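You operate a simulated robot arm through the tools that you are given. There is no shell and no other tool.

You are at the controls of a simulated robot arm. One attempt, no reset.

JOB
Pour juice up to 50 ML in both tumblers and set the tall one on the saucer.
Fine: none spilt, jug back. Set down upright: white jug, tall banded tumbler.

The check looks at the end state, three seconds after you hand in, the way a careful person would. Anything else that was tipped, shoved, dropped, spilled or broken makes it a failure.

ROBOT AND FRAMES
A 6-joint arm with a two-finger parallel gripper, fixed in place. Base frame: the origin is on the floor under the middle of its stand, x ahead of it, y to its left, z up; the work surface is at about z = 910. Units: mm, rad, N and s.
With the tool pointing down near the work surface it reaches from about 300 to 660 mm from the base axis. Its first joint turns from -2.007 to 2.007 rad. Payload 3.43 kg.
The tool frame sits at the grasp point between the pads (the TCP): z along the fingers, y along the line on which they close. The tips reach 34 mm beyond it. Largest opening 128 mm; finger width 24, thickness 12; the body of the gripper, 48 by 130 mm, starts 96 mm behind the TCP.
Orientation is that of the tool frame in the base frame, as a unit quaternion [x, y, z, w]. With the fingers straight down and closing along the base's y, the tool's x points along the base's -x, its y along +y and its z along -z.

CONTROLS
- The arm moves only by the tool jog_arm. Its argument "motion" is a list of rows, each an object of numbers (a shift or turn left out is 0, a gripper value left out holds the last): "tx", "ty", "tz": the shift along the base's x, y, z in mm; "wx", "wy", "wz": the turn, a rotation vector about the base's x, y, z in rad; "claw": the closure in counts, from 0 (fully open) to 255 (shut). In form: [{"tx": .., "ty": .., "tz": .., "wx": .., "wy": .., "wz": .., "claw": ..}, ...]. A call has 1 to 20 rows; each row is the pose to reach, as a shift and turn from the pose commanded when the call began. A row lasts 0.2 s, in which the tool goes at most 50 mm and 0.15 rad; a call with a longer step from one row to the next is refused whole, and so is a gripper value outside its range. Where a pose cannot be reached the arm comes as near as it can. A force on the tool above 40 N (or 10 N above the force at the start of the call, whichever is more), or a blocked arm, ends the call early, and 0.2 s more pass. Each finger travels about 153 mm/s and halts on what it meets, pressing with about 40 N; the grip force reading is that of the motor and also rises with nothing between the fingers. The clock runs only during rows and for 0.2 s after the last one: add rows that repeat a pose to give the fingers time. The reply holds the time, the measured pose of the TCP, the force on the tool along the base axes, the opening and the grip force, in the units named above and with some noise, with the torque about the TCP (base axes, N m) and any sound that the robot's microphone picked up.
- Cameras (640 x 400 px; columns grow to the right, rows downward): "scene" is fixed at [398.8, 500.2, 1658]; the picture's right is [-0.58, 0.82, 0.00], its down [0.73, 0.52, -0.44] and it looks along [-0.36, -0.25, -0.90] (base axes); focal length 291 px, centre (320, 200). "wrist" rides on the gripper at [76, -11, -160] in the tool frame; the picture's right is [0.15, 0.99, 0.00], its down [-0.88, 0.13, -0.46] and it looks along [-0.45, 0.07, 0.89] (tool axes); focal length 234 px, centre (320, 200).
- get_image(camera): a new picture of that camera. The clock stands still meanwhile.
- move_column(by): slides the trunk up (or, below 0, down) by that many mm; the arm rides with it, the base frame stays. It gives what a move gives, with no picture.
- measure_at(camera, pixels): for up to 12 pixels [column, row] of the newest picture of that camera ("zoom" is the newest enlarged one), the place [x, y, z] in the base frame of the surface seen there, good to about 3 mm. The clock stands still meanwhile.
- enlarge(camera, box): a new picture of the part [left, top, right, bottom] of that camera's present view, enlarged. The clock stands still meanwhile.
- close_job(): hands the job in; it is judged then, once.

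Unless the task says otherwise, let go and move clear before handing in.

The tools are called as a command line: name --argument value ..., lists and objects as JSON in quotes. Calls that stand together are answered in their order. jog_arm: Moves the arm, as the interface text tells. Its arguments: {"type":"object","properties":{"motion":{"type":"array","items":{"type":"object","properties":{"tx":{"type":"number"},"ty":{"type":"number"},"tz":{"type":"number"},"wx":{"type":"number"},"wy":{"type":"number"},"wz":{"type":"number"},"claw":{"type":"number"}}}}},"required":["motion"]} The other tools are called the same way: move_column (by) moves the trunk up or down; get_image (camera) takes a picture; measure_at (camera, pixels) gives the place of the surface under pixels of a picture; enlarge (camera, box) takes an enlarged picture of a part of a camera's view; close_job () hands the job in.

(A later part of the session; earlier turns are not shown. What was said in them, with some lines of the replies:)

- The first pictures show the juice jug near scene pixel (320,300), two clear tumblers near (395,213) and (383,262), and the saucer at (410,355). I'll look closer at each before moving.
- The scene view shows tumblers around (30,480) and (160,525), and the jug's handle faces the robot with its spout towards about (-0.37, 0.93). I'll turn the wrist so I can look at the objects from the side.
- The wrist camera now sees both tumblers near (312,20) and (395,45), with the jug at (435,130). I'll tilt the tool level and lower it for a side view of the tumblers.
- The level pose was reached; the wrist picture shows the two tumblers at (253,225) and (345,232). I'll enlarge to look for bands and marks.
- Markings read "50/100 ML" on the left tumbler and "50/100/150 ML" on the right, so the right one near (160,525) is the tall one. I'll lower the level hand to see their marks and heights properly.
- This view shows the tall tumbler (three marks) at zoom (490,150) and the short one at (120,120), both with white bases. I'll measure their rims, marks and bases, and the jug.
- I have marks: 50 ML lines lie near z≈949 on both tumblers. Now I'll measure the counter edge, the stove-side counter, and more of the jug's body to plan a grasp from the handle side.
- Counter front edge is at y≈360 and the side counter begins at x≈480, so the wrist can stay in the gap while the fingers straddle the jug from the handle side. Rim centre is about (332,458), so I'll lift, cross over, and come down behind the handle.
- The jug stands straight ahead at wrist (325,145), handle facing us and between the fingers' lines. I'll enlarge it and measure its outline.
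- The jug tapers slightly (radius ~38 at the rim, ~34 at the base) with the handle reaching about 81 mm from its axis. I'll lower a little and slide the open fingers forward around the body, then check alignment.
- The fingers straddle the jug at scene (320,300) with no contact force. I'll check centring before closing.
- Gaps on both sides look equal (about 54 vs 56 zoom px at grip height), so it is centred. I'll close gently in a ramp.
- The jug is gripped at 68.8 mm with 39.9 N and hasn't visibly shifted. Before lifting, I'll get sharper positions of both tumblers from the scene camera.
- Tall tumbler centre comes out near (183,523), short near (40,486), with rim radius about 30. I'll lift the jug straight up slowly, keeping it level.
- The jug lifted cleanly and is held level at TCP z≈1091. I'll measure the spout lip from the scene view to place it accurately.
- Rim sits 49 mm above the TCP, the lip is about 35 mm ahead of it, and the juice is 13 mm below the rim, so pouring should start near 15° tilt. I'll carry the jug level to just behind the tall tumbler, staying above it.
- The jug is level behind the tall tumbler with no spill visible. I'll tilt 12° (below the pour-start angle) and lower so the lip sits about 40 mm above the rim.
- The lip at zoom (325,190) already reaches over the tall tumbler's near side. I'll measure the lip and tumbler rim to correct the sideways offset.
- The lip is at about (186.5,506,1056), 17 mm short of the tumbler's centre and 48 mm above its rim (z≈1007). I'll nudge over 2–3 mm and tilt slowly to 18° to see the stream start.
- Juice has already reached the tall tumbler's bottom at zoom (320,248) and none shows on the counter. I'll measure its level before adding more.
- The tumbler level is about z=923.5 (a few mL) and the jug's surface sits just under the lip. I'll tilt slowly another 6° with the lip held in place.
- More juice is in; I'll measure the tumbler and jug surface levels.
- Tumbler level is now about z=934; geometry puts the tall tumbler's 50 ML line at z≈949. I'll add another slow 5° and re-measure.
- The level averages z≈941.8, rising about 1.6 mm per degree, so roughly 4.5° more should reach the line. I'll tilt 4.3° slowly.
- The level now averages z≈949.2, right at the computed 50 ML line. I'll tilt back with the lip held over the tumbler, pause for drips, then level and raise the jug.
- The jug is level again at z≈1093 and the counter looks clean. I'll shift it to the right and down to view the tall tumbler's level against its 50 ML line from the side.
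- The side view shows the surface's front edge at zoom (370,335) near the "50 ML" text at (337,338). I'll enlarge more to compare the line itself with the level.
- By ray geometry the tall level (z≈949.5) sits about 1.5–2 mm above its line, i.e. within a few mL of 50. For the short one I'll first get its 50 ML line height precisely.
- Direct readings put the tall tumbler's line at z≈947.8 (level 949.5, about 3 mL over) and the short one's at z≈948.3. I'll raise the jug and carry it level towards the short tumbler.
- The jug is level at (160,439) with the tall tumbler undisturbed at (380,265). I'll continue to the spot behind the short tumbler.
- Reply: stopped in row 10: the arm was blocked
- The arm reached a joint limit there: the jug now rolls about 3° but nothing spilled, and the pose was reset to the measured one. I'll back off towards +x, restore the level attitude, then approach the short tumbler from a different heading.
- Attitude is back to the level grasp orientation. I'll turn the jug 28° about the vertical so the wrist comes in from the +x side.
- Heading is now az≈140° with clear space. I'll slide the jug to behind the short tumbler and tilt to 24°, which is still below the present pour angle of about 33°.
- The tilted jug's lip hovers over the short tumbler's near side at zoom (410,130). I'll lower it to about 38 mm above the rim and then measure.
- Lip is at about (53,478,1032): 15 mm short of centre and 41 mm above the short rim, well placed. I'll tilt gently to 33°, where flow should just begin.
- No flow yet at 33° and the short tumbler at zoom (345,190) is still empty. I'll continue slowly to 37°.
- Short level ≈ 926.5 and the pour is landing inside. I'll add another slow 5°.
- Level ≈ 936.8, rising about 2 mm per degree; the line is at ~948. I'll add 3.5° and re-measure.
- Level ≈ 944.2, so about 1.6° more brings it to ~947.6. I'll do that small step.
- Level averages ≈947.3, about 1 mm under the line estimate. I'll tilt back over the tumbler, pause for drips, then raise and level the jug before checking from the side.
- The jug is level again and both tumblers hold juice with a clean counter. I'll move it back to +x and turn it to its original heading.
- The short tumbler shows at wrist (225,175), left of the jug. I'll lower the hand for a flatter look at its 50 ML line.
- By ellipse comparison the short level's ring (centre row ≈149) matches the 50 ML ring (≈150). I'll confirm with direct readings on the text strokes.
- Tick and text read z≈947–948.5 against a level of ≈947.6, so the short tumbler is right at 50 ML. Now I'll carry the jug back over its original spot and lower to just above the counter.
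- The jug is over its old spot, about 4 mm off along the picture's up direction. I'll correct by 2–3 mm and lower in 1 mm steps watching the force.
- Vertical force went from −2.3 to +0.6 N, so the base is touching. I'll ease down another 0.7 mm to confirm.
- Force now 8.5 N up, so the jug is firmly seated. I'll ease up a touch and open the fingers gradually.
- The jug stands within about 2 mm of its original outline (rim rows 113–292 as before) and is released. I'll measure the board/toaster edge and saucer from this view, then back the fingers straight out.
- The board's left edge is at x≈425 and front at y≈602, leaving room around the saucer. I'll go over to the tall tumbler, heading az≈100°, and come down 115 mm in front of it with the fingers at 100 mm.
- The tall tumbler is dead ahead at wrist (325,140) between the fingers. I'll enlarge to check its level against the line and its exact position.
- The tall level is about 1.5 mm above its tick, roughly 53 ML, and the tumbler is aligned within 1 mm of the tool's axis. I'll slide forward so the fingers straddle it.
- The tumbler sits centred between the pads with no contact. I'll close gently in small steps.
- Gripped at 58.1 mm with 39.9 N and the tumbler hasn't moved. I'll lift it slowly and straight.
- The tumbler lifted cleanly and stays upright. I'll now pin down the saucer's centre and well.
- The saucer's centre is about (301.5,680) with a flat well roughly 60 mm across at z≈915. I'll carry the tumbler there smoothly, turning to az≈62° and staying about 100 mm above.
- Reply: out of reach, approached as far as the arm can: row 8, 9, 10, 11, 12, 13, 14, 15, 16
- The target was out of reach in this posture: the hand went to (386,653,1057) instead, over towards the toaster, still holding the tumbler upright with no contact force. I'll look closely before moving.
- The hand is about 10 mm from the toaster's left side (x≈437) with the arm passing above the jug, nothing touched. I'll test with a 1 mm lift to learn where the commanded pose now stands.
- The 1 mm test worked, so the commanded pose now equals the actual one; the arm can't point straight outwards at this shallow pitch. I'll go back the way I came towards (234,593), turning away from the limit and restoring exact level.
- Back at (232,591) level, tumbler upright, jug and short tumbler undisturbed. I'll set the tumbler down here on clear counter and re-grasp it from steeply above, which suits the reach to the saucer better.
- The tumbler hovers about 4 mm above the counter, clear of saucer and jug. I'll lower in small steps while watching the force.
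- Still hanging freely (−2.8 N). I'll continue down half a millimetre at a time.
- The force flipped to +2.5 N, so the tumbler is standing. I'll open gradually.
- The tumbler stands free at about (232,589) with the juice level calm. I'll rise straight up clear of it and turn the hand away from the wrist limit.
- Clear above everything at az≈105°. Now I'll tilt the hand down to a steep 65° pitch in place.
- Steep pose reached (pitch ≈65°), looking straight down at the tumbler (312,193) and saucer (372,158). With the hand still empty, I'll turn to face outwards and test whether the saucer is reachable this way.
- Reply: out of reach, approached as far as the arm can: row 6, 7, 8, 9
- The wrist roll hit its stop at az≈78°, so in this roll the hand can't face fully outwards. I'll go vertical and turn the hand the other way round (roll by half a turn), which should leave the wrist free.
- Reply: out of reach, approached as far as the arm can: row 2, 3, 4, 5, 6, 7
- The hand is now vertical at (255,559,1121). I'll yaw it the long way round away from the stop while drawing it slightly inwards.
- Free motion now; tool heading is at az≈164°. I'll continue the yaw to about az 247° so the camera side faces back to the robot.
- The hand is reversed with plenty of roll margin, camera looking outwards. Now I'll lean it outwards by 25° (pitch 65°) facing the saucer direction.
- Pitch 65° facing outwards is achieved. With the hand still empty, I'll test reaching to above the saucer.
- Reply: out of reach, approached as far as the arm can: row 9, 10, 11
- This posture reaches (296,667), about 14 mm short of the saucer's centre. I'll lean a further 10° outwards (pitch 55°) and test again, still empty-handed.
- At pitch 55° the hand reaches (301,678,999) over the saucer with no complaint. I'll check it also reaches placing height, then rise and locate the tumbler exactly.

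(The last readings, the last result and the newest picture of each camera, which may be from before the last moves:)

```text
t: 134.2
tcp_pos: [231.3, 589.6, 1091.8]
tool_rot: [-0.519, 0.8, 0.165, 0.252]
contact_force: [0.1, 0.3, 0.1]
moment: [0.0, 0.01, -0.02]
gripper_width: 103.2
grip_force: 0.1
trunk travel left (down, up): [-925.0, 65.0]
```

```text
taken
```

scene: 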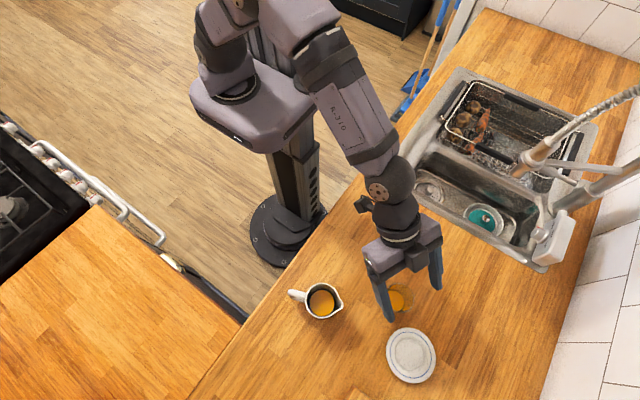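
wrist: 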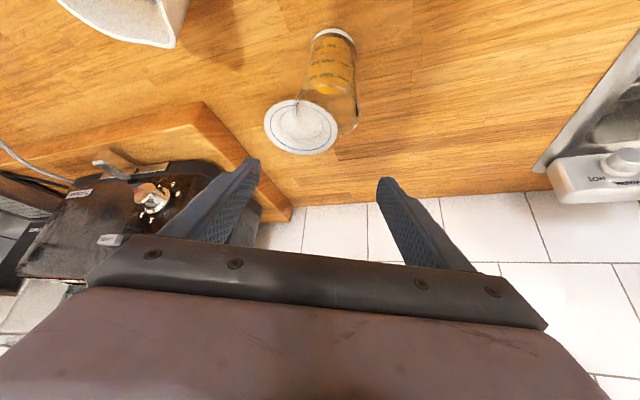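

Placing height was reachable too. The tumbler appears at wrist (332,75) as predicted for (231.6,590.3); I'll verify with measurements before descending around it.

enlarge --camera "wrist" --box '[285, 20, 385, 150]'

enlarge --camera "scene" --box '[360, 250, 450, 340]'

measure_at --camera "zoom" --pixels '[[265, 200], [270, 220], [250, 210], [280, 190], [255, 190], [290, 215], [260, 250], [330, 190], [230, 220], [300, 250], [285, 240], [300, 170]]'

```text
3.08 times, centred on (335, 85) of wrist
```

zoom: 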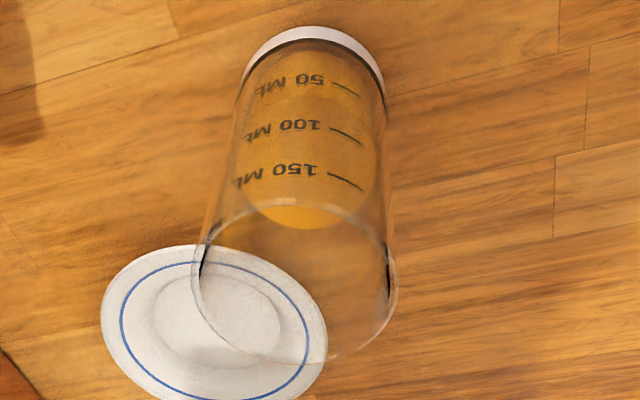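

```text
4.44 times, centred on (405, 295) of scene
```

zoom: 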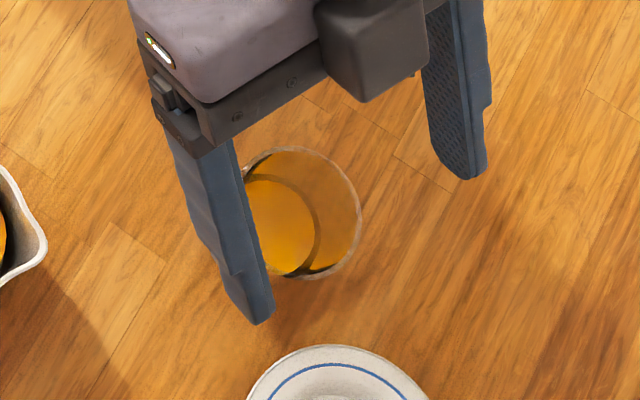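

```text
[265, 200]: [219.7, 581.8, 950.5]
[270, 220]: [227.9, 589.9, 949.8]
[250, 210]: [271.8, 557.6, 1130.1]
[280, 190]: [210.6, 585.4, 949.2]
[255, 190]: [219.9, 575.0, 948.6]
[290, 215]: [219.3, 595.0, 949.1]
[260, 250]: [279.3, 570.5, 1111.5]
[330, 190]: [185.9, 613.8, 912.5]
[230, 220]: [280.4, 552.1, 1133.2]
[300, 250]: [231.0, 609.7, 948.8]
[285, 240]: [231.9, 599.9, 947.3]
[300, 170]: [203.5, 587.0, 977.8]
```

The rim centre lies within about 1–2 mm of the tool's plane. I'll descend with the open fingers on either side of the tumbler to TCP z≈975.

jog_arm --motion '[{"tz": -5}, {"tz": -18}, {"tz": -36}, {"tz": -54}, {"tz": -72}, {"tz": -88}, {"tz": -102}, {"tz": -112}, {"tz": -117}, {"tz": -117}]'

get_image --camera "wrist"

enlarge --camera "scene" --box '[350, 240, 450, 340]'

```text
t: 136.4
tcp_pos: [232.5, 589.0, 975.4]
tool_rot: [-0.518, 0.801, 0.163, 0.252]
contact_force: [0.1, -0.3, -0.1]
moment: [-0.03, -0.02, 0.02]
gripper_width: 103.1
grip_force: 0.1
trunk travel left (down, up): [-925.0, 65.0]
```

```text
taken
```

wrist: 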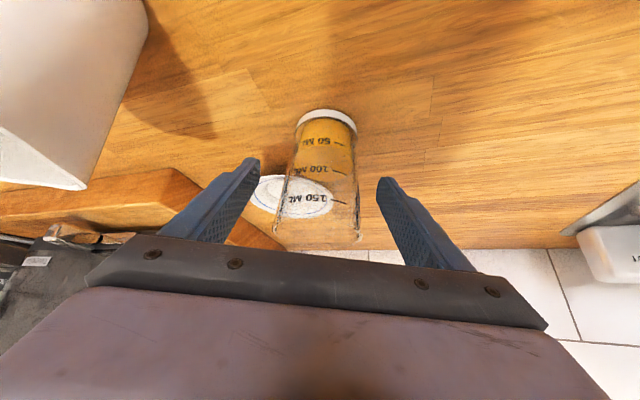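

```text
4.00 times, centred on (400, 290) of scene
```

zoom: 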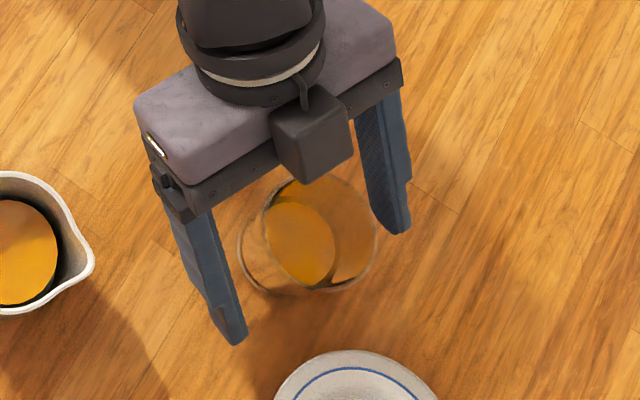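

Fingers straddle the tumbler evenly (its sides at columns ~278–360 around 320) with no contact. I'll close gently.

jog_arm --motion '[{"claw": 75}, {"claw": 95}, {"claw": 110}, {"claw": 120}, {"claw": 125}, {"claw": 129}, {"claw": 133}, {"claw": 137}, {"claw": 141}, {"claw": 146}, {"claw": 155}, {"claw": 170}, {"claw": 170}]'

get_image --camera "wrist"

```text
t: 139.2
tcp_pos: [231.7, 590.4, 976.0]
tool_rot: [-0.518, 0.801, 0.163, 0.252]
contact_force: [0.3, 0.3, 1.8]
moment: [-0.06, -0.1, 0.0]
gripper_width: 59.4
grip_force: 40.4
trunk travel left (down, up): [-925.0, 65.0]
```

```text
taken
```

wrist: 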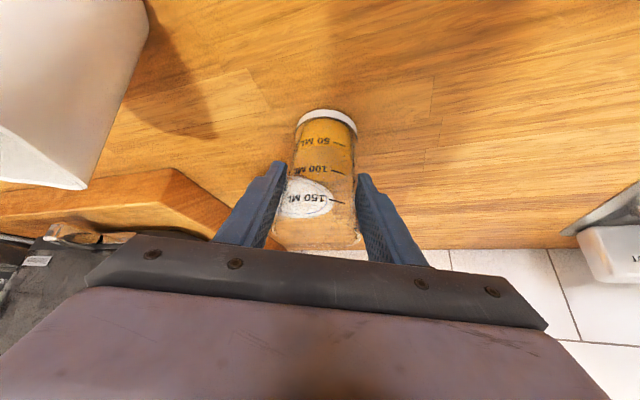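

Gripped at 59.4 mm and 40.4 N with no disturbance. I'll lift 45 mm slowly.

jog_arm --motion '[{"tz": 1.5}, {"tz": 5}, {"tz": 11}, {"tz": 19}, {"tz": 28}, {"tz": 36}, {"tz": 42}, {"tz": 45}, {"tz": 45}, {"tz": 45}]'

get_image --camera "wrist"

enlarge --camera "scene" --box '[350, 240, 450, 340]'

```text
t: 141.4
tcp_pos: [231.4, 591.2, 1019.1]
tool_rot: [-0.518, 0.801, 0.163, 0.251]
contact_force: [0.1, 0.0, -1.8]
moment: [-0.04, -0.01, -0.01]
gripper_width: 58.7
grip_force: 40.2
trunk travel left (down, up): [-925.0, 65.0]
```

```text
taken
```

wrist: 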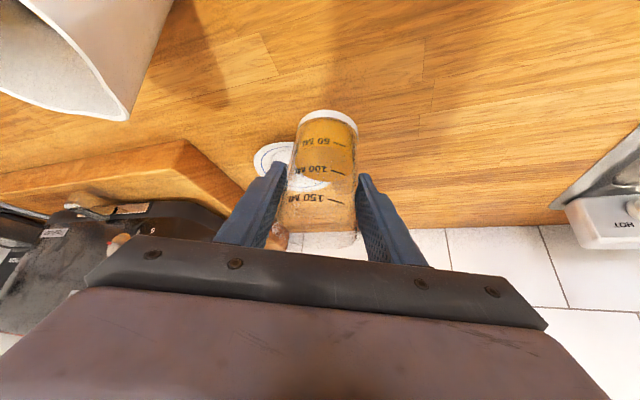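

```text
4.00 times, centred on (400, 290) of scene
```

zoom: 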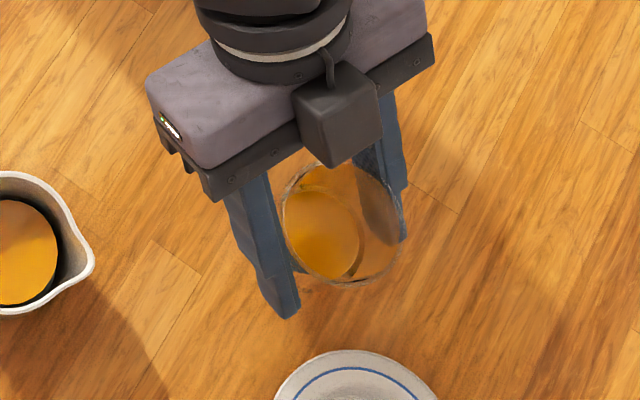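

The tumbler hangs upright and steady. I'll carry it across to above the saucer.

jog_arm --motion '[{"tx": 1.5, "ty": 1.9}, {"tx": 5.5, "ty": 7.1}, {"tx": 12.5, "ty": 16}, {"tx": 21.5, "ty": 27.6}, {"tx": 31.5, "ty": 40.4}, {"tx": 41.5, "ty": 53.3}, {"tx": 51, "ty": 65.4}, {"tx": 59, "ty": 75.7}, {"tx": 65.5, "ty": 84}, {"tx": 69, "ty": 88.5}, {"tx": 69.9, "ty": 89.7}, {"tx": 69.9, "ty": 89.7}, {"tx": 69.9, "ty": 89.7}]'

get_image --camera "scene"

enlarge --camera "scene" --box '[360, 290, 460, 390]'

get_image --camera "wrist"

```text
t: 144.2
tcp_pos: [301.9, 681.0, 1020.2]
tool_rot: [-0.518, 0.801, 0.162, 0.251]
contact_force: [-0.5, -0.1, -1.5]
moment: [0.02, -0.01, -0.02]
gripper_width: 58.6
grip_force: 40.4
trunk travel left (down, up): [-925.0, 65.0]
```

```text
taken
```

scene: 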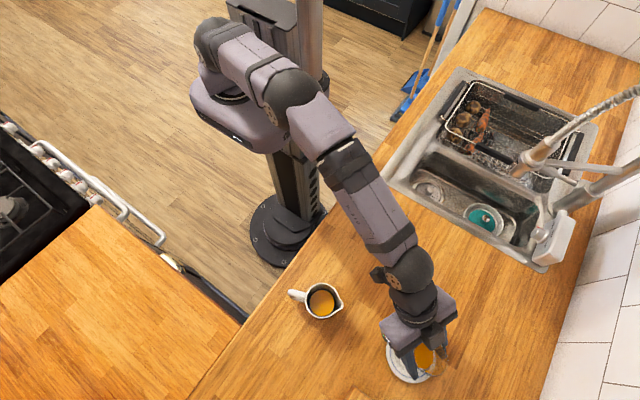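

```text
4.00 times, centred on (410, 340) of scene
```

zoom: 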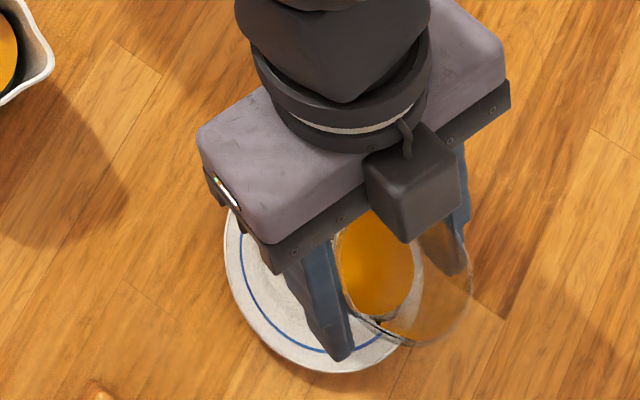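

```text
taken
```

wrist: 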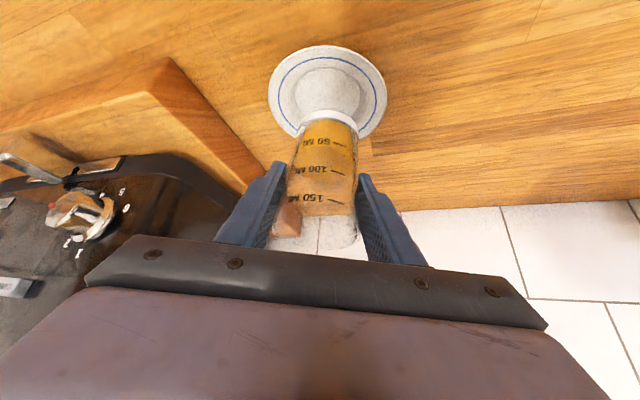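

Hovering over the saucer; in the wrist view the base (328,117) lines up with the well (328,93). I'll enlarge to check the sideways alignment before lowering.

enlarge --camera "wrist" --box '[255, 35, 400, 150]'

```text
3.48 times, centred on (328, 92) of wrist
```

zoom: 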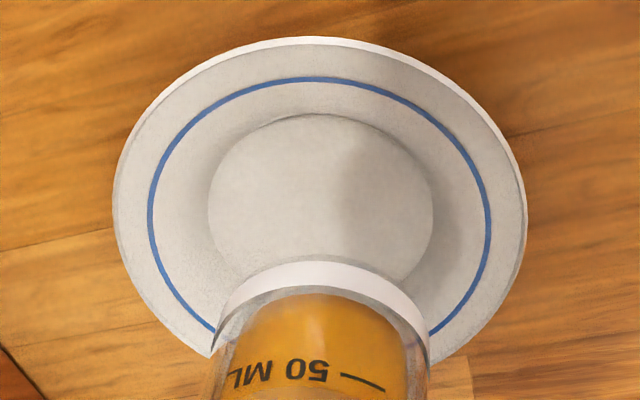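

The base is about 2.5 mm off sideways in the grip and 1 mm forward; the saucer's well is 63 mm wide against the 50 mm base. I'll correct by (+1.9,−1.9) and lower to a few millimetres above the well.

jog_arm --motion '[{"tx": 0.9, "ty": -0.9}, {"tx": 1.9, "ty": -1.9, "tz": -2}, {"tx": 1.9, "ty": -1.9, "tz": -7}, {"tx": 1.9, "ty": -1.9, "tz": -14}, {"tx": 1.9, "ty": -1.9, "tz": -21}, {"tx": 1.9, "ty": -1.9, "tz": -28}, {"tx": 1.9, "ty": -1.9, "tz": -33}, {"tx": 1.9, "ty": -1.9, "tz": -35}, {"tx": 1.9, "ty": -1.9, "tz": -35}]'

enlarge --camera "wrist" --box '[255, 35, 400, 150]'

enlarge --camera "scene" --box '[360, 290, 460, 390]'

```text
t: 146.2
tcp_pos: [305.0, 678.7, 983.7]
tool_rot: [-0.518, 0.801, 0.163, 0.252]
contact_force: [-0.5, -0.9, -1.6]
moment: [0.0, -0.01, 0.02]
gripper_width: 58.3
grip_force: 39.9
trunk travel left (down, up): [-925.0, 65.0]
```

```text
3.48 times, centred on (328, 92) of wrist
```

zoom: 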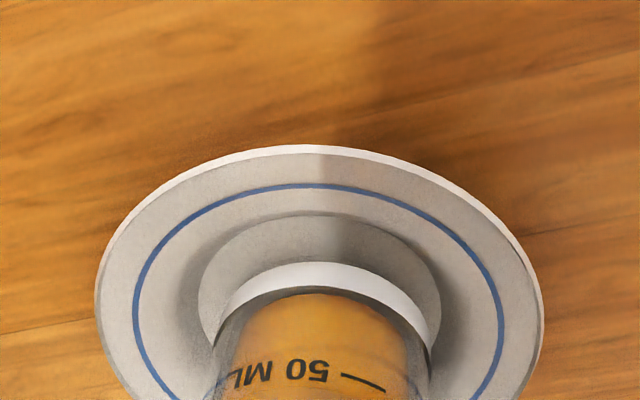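

```text
4.00 times, centred on (410, 340) of scene
```

zoom: 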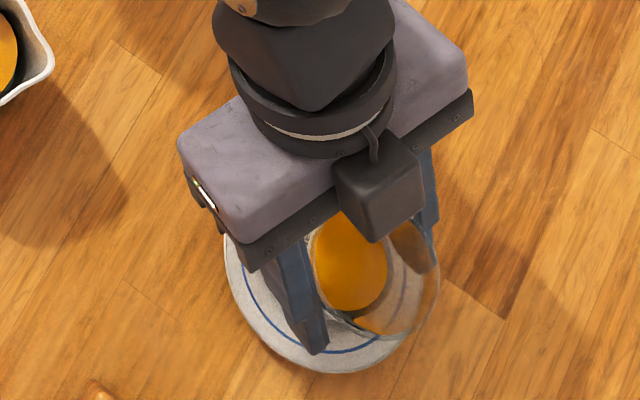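

The base sits centred in the well within about 1–2 mm (well edges 198–440, base about 213–435). I'll lower in 1 mm steps watching force.

jog_arm --motion '[{"tz": -1}, {"tz": -2}, {"tz": -3}, {"tz": -3.5}, {"tz": -3.5}]'

```text
t: 147.4
tcp_pos: [302.9, 677.0, 982.2]
tool_rot: [-0.518, 0.801, 0.163, 0.252]
contact_force: [0.5, -0.3, -2.2]
moment: [-0.01, -0.01, -0.01]
gripper_width: 58.2
grip_force: 39.4
trunk travel left (down, up): [-925.0, 65.0]
```

jog_arm --motion '[{"tz": -0.5}, {"tz": -1.0}, {"tz": -1.0}]'

```text
t: 148.2
tcp_pos: [304.2, 679.3, 981.0]
tool_rot: [-0.518, 0.801, 0.163, 0.252]
contact_force: [1.0, 0.7, 2.1]
moment: [-0.03, -0.09, 0.02]
gripper_width: 58.4
grip_force: 39.1
trunk travel left (down, up): [-925.0, 65.0]
```

Force changed from −2.2 to +2.1 N: the base touches the saucer. I'll ease down 0.4 mm more and look before releasing.

jog_arm --motion '[{"tz": -0.4}, {"tz": -0.4}]'

enlarge --camera "wrist" --box '[245, 50, 410, 180]'

enlarge --camera "scene" --box '[360, 290, 460, 390]'

```text
t: 148.8
tcp_pos: [304.1, 678.0, 980.6]
tool_rot: [-0.519, 0.801, 0.163, 0.252]
contact_force: [0.9, -0.5, 5.2]
moment: [-0.11, -0.2, 0.0]
gripper_width: 58.7
grip_force: 39.9
trunk travel left (down, up): [-925.0, 65.0]
```

```text
3.08 times, centred on (328, 115) of wrist
```

zoom: 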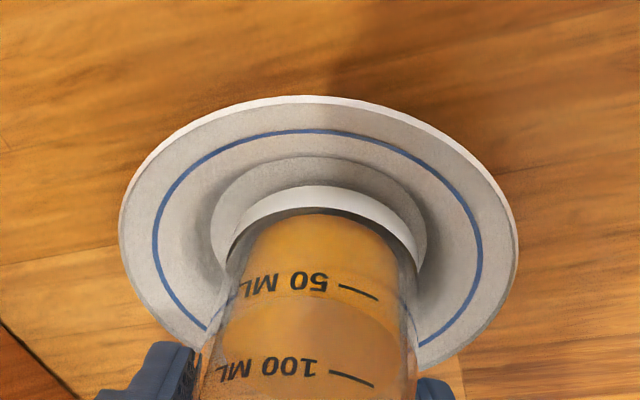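

```text
4.00 times, centred on (410, 340) of scene
```

zoom: 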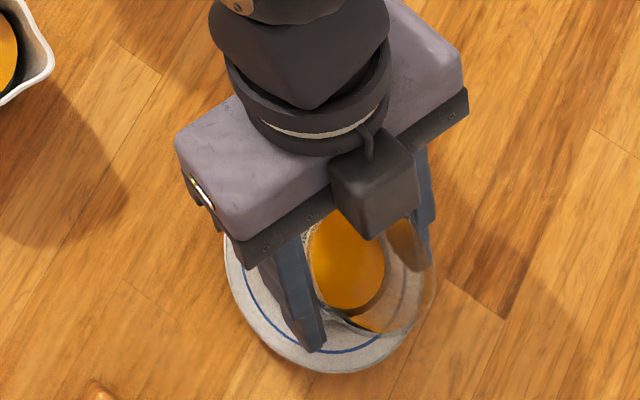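

The tumbler is seated in the well (force 5.2 N up, base ring concentric with the well). I'll release gradually.

jog_arm --motion '[{"tz": 0.2, "claw": 150}, {"tz": 0.3, "claw": 145}, {"tz": 0.3, "claw": 141}, {"tz": 0.3, "claw": 138}, {"tz": 0.3, "claw": 135}, {"tz": 0.3, "claw": 131}, {"tz": 0.3, "claw": 126}, {"tz": 0.3, "claw": 118}, {"tz": 0.3, "claw": 105}, {"tz": 0.3, "claw": 85}, {"tz": 0.3, "claw": 60}, {"tz": 0.3, "claw": 50}, {"tz": 0.3, "claw": 50}]'

get_image --camera "wrist"

enlarge --camera "scene" --box '[360, 290, 460, 390]'

```text
t: 151.6
tcp_pos: [303.7, 677.7, 979.2]
tool_rot: [-0.518, 0.801, 0.163, 0.253]
contact_force: [-0.1, 0.1, -0.1]
moment: [-0.01, 0.03, 0.04]
gripper_width: 103.1
grip_force: 0.1
trunk travel left (down, up): [-925.0, 65.0]
```

```text
taken
```

wrist: 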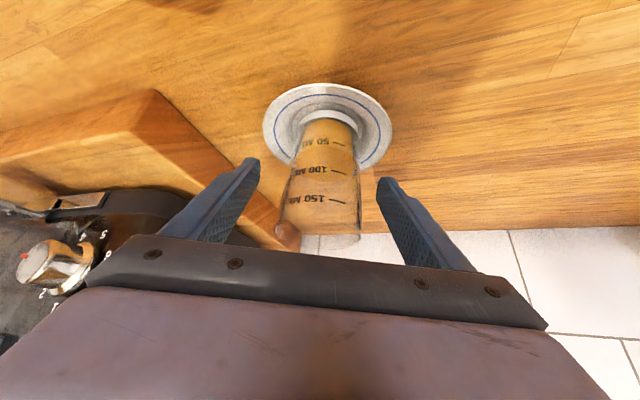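

```text
4.00 times, centred on (410, 340) of scene
```

zoom: 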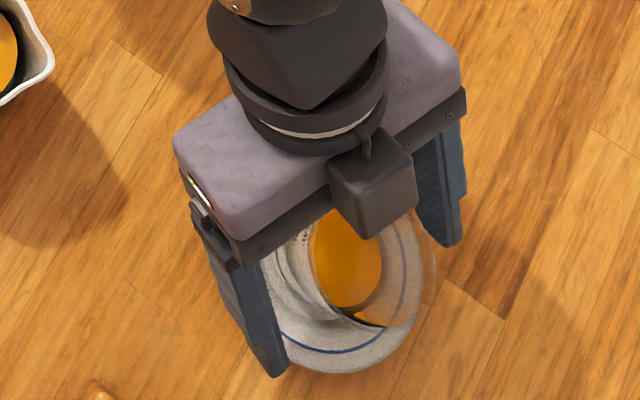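

The tumbler stands free on the saucer with zero contact force. I'll lift the hand straight up clear of it, then draw back.

jog_arm --motion '[{"tz": 4}, {"tz": 14}, {"tz": 30}, {"tz": 50}, {"tz": 70}, {"tz": 90}, {"tz": 108}, {"tz": 112}, {"tx": -10, "ty": -20, "tz": 112}, {"tx": -28, "ty": -56, "tz": 112}, {"tx": -48, "ty": -96, "tz": 112}, {"tx": -68, "ty": -136, "tz": 118}, {"tx": -85, "ty": -172, "tz": 125}, {"tx": -95, "ty": -195, "tz": 130}, {"tx": -95, "ty": -195, "tz": 130}]'

get_image --camera "scene"

get_image --camera "wrist"

```text
t: 154.8
tcp_pos: [208.8, 483.3, 1114.6]
tool_rot: [-0.519, 0.801, 0.164, 0.251]
contact_force: [0.1, 0.7, -0.2]
moment: [0.01, -0.03, 0.03]
gripper_width: 102.7
grip_force: 0.0
trunk travel left (down, up): [-925.0, 65.0]
```

```text
taken
```

scene: 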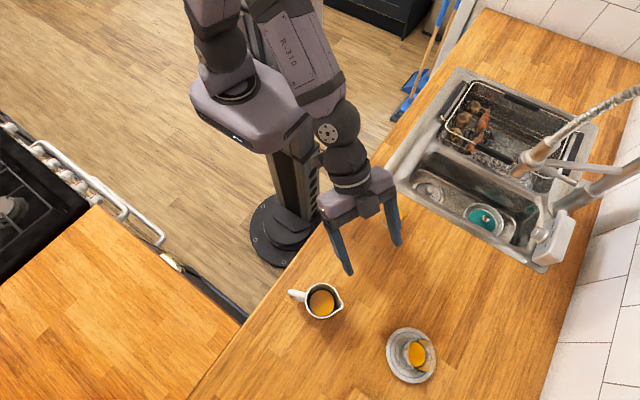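

```text
taken
```

wrist: 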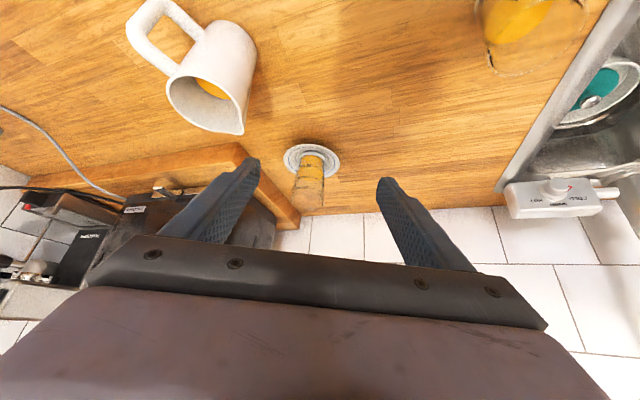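

The tall tumbler stands on the saucer at scene (412,355), the jug at its old place. I'll inspect closely for tilt, level and any drops.

enlarge --camera "scene" --box '[370, 310, 450, 390]'

measure_at --camera "zoom" --pixels '[[330, 200], [345, 190], [320, 190], [340, 210], [335, 180], [325, 215], [350, 205], [310, 200], [200, 200], [300, 330], [420, 150], [250, 120]]'

enlarge --camera "scene" --box '[270, 250, 400, 350]'

enlarge --camera "wrist" --box '[260, 120, 380, 220]'

```text
5.00 times, centred on (410, 350) of scene
```

zoom: 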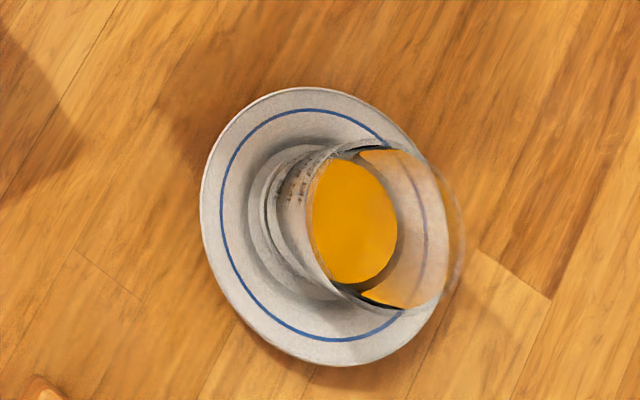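

```text
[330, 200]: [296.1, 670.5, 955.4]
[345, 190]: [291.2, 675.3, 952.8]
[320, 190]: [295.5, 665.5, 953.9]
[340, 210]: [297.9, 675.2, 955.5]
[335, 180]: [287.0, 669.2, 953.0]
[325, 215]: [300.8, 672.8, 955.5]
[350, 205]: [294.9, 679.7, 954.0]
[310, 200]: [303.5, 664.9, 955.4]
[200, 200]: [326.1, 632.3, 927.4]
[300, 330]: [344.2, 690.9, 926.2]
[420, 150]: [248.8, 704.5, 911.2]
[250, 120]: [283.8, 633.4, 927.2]
```

```text
4.00 times, centred on (335, 300) of scene
```

zoom: 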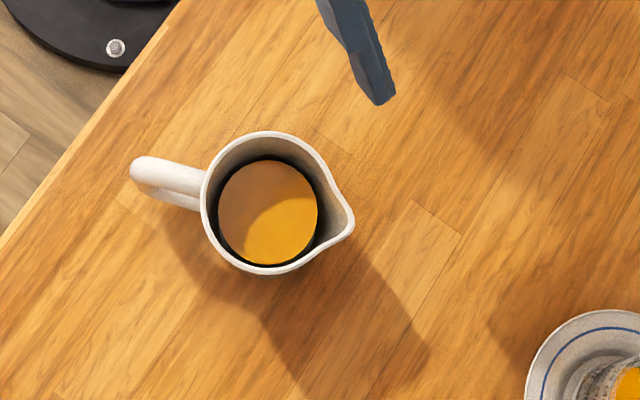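

```text
4.00 times, centred on (320, 170) of wrist
```

zoom: 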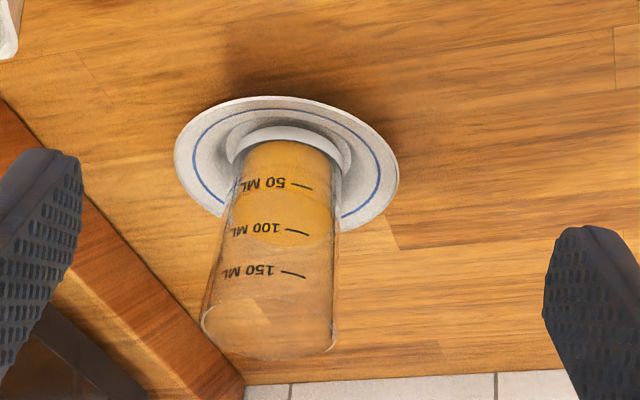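

Tall level is z≈954 on the well at ≈915.5, i.e. unchanged, seated flat, and the counter is clean. I'll withdraw the hand further and take a last full look, including the short tumbler.

jog_arm --motion '[{"tz": 15}, {"tz": 40, "tx": -5, "ty": -10}, {"tz": 70, "tx": -15, "ty": -30}, {"tz": 100, "tx": -25, "ty": -55}, {"tz": 125, "tx": -35, "ty": -80}, {"tz": 135, "tx": -40, "ty": -95}, {"tz": 135, "tx": -40, "ty": -95}]'

get_image --camera "scene"

enlarge --camera "scene" --box '[340, 180, 450, 290]'

get_image --camera "wrist"

```text
t: 156.4
tcp_pos: [167.3, 386.9, 1246.2]
tool_rot: [-0.518, 0.801, 0.162, 0.251]
contact_force: [0.1, 0.9, -0.4]
moment: [0.01, -0.01, -0.01]
gripper_width: 102.8
grip_force: 0.1
trunk travel left (down, up): [-925.0, 65.0]
```

```text
taken
```

scene: 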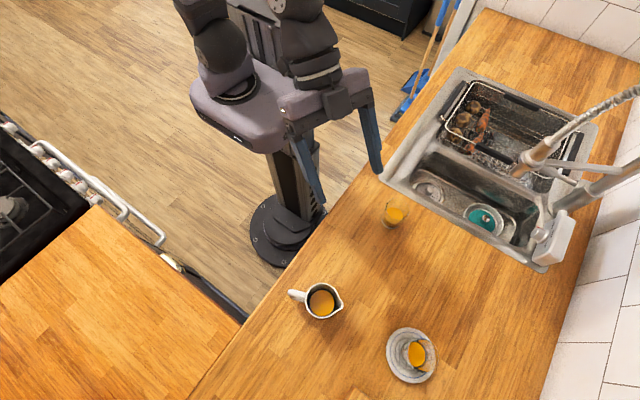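

```text
3.64 times, centred on (395, 235) of scene
```

zoom: 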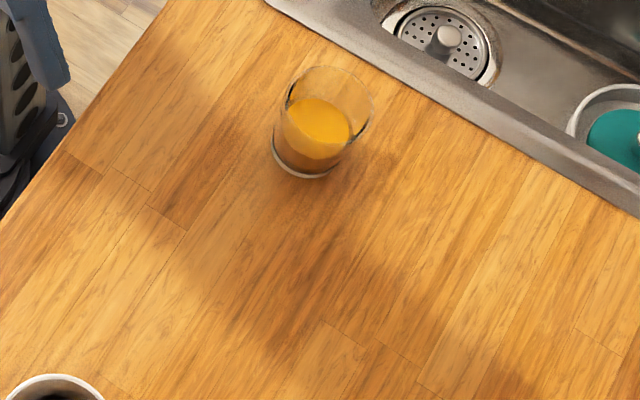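

```text
taken
```

wrist: 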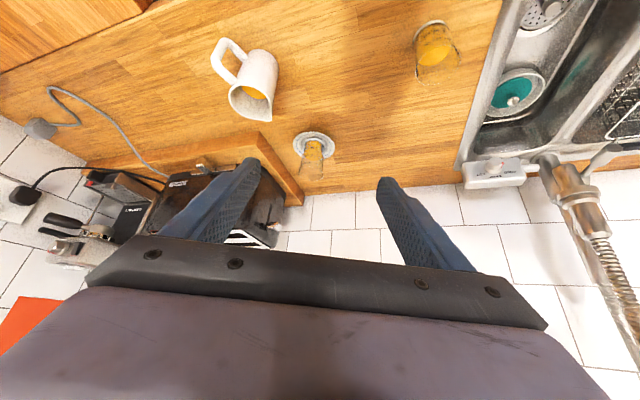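

The final pictures show the short tumbler filled and in place at scene (395,213) and the tall one upright on the saucer at (412,355). The jug is back at (320,302), the counter is clean and the hand is clear, so I'm handing in.

close_job

```text
The job is handed in.
```

The job is handed in. Both tumblers are poured to about 50 ML, and the tall one stands upright on the saucer. The jug is back within about 2 mm of where it started. The last pictures show no spills on the counter.

- **Short tumbler:** the juice sits right at the 50 ML line.
- **Tall tumbler:** the juice is about 1.5 mm above the line, which I estimate at 53 ML. I left it because taking juice out risked a spill.
- **Detour:** the arm could not reach the saucer on the first try. I set the tall tumbler down on clear counter, gripped it again from above, and then placed it. While finding the reach limit, the hand came within about 10 mm of the toaster, but nothing was touched.
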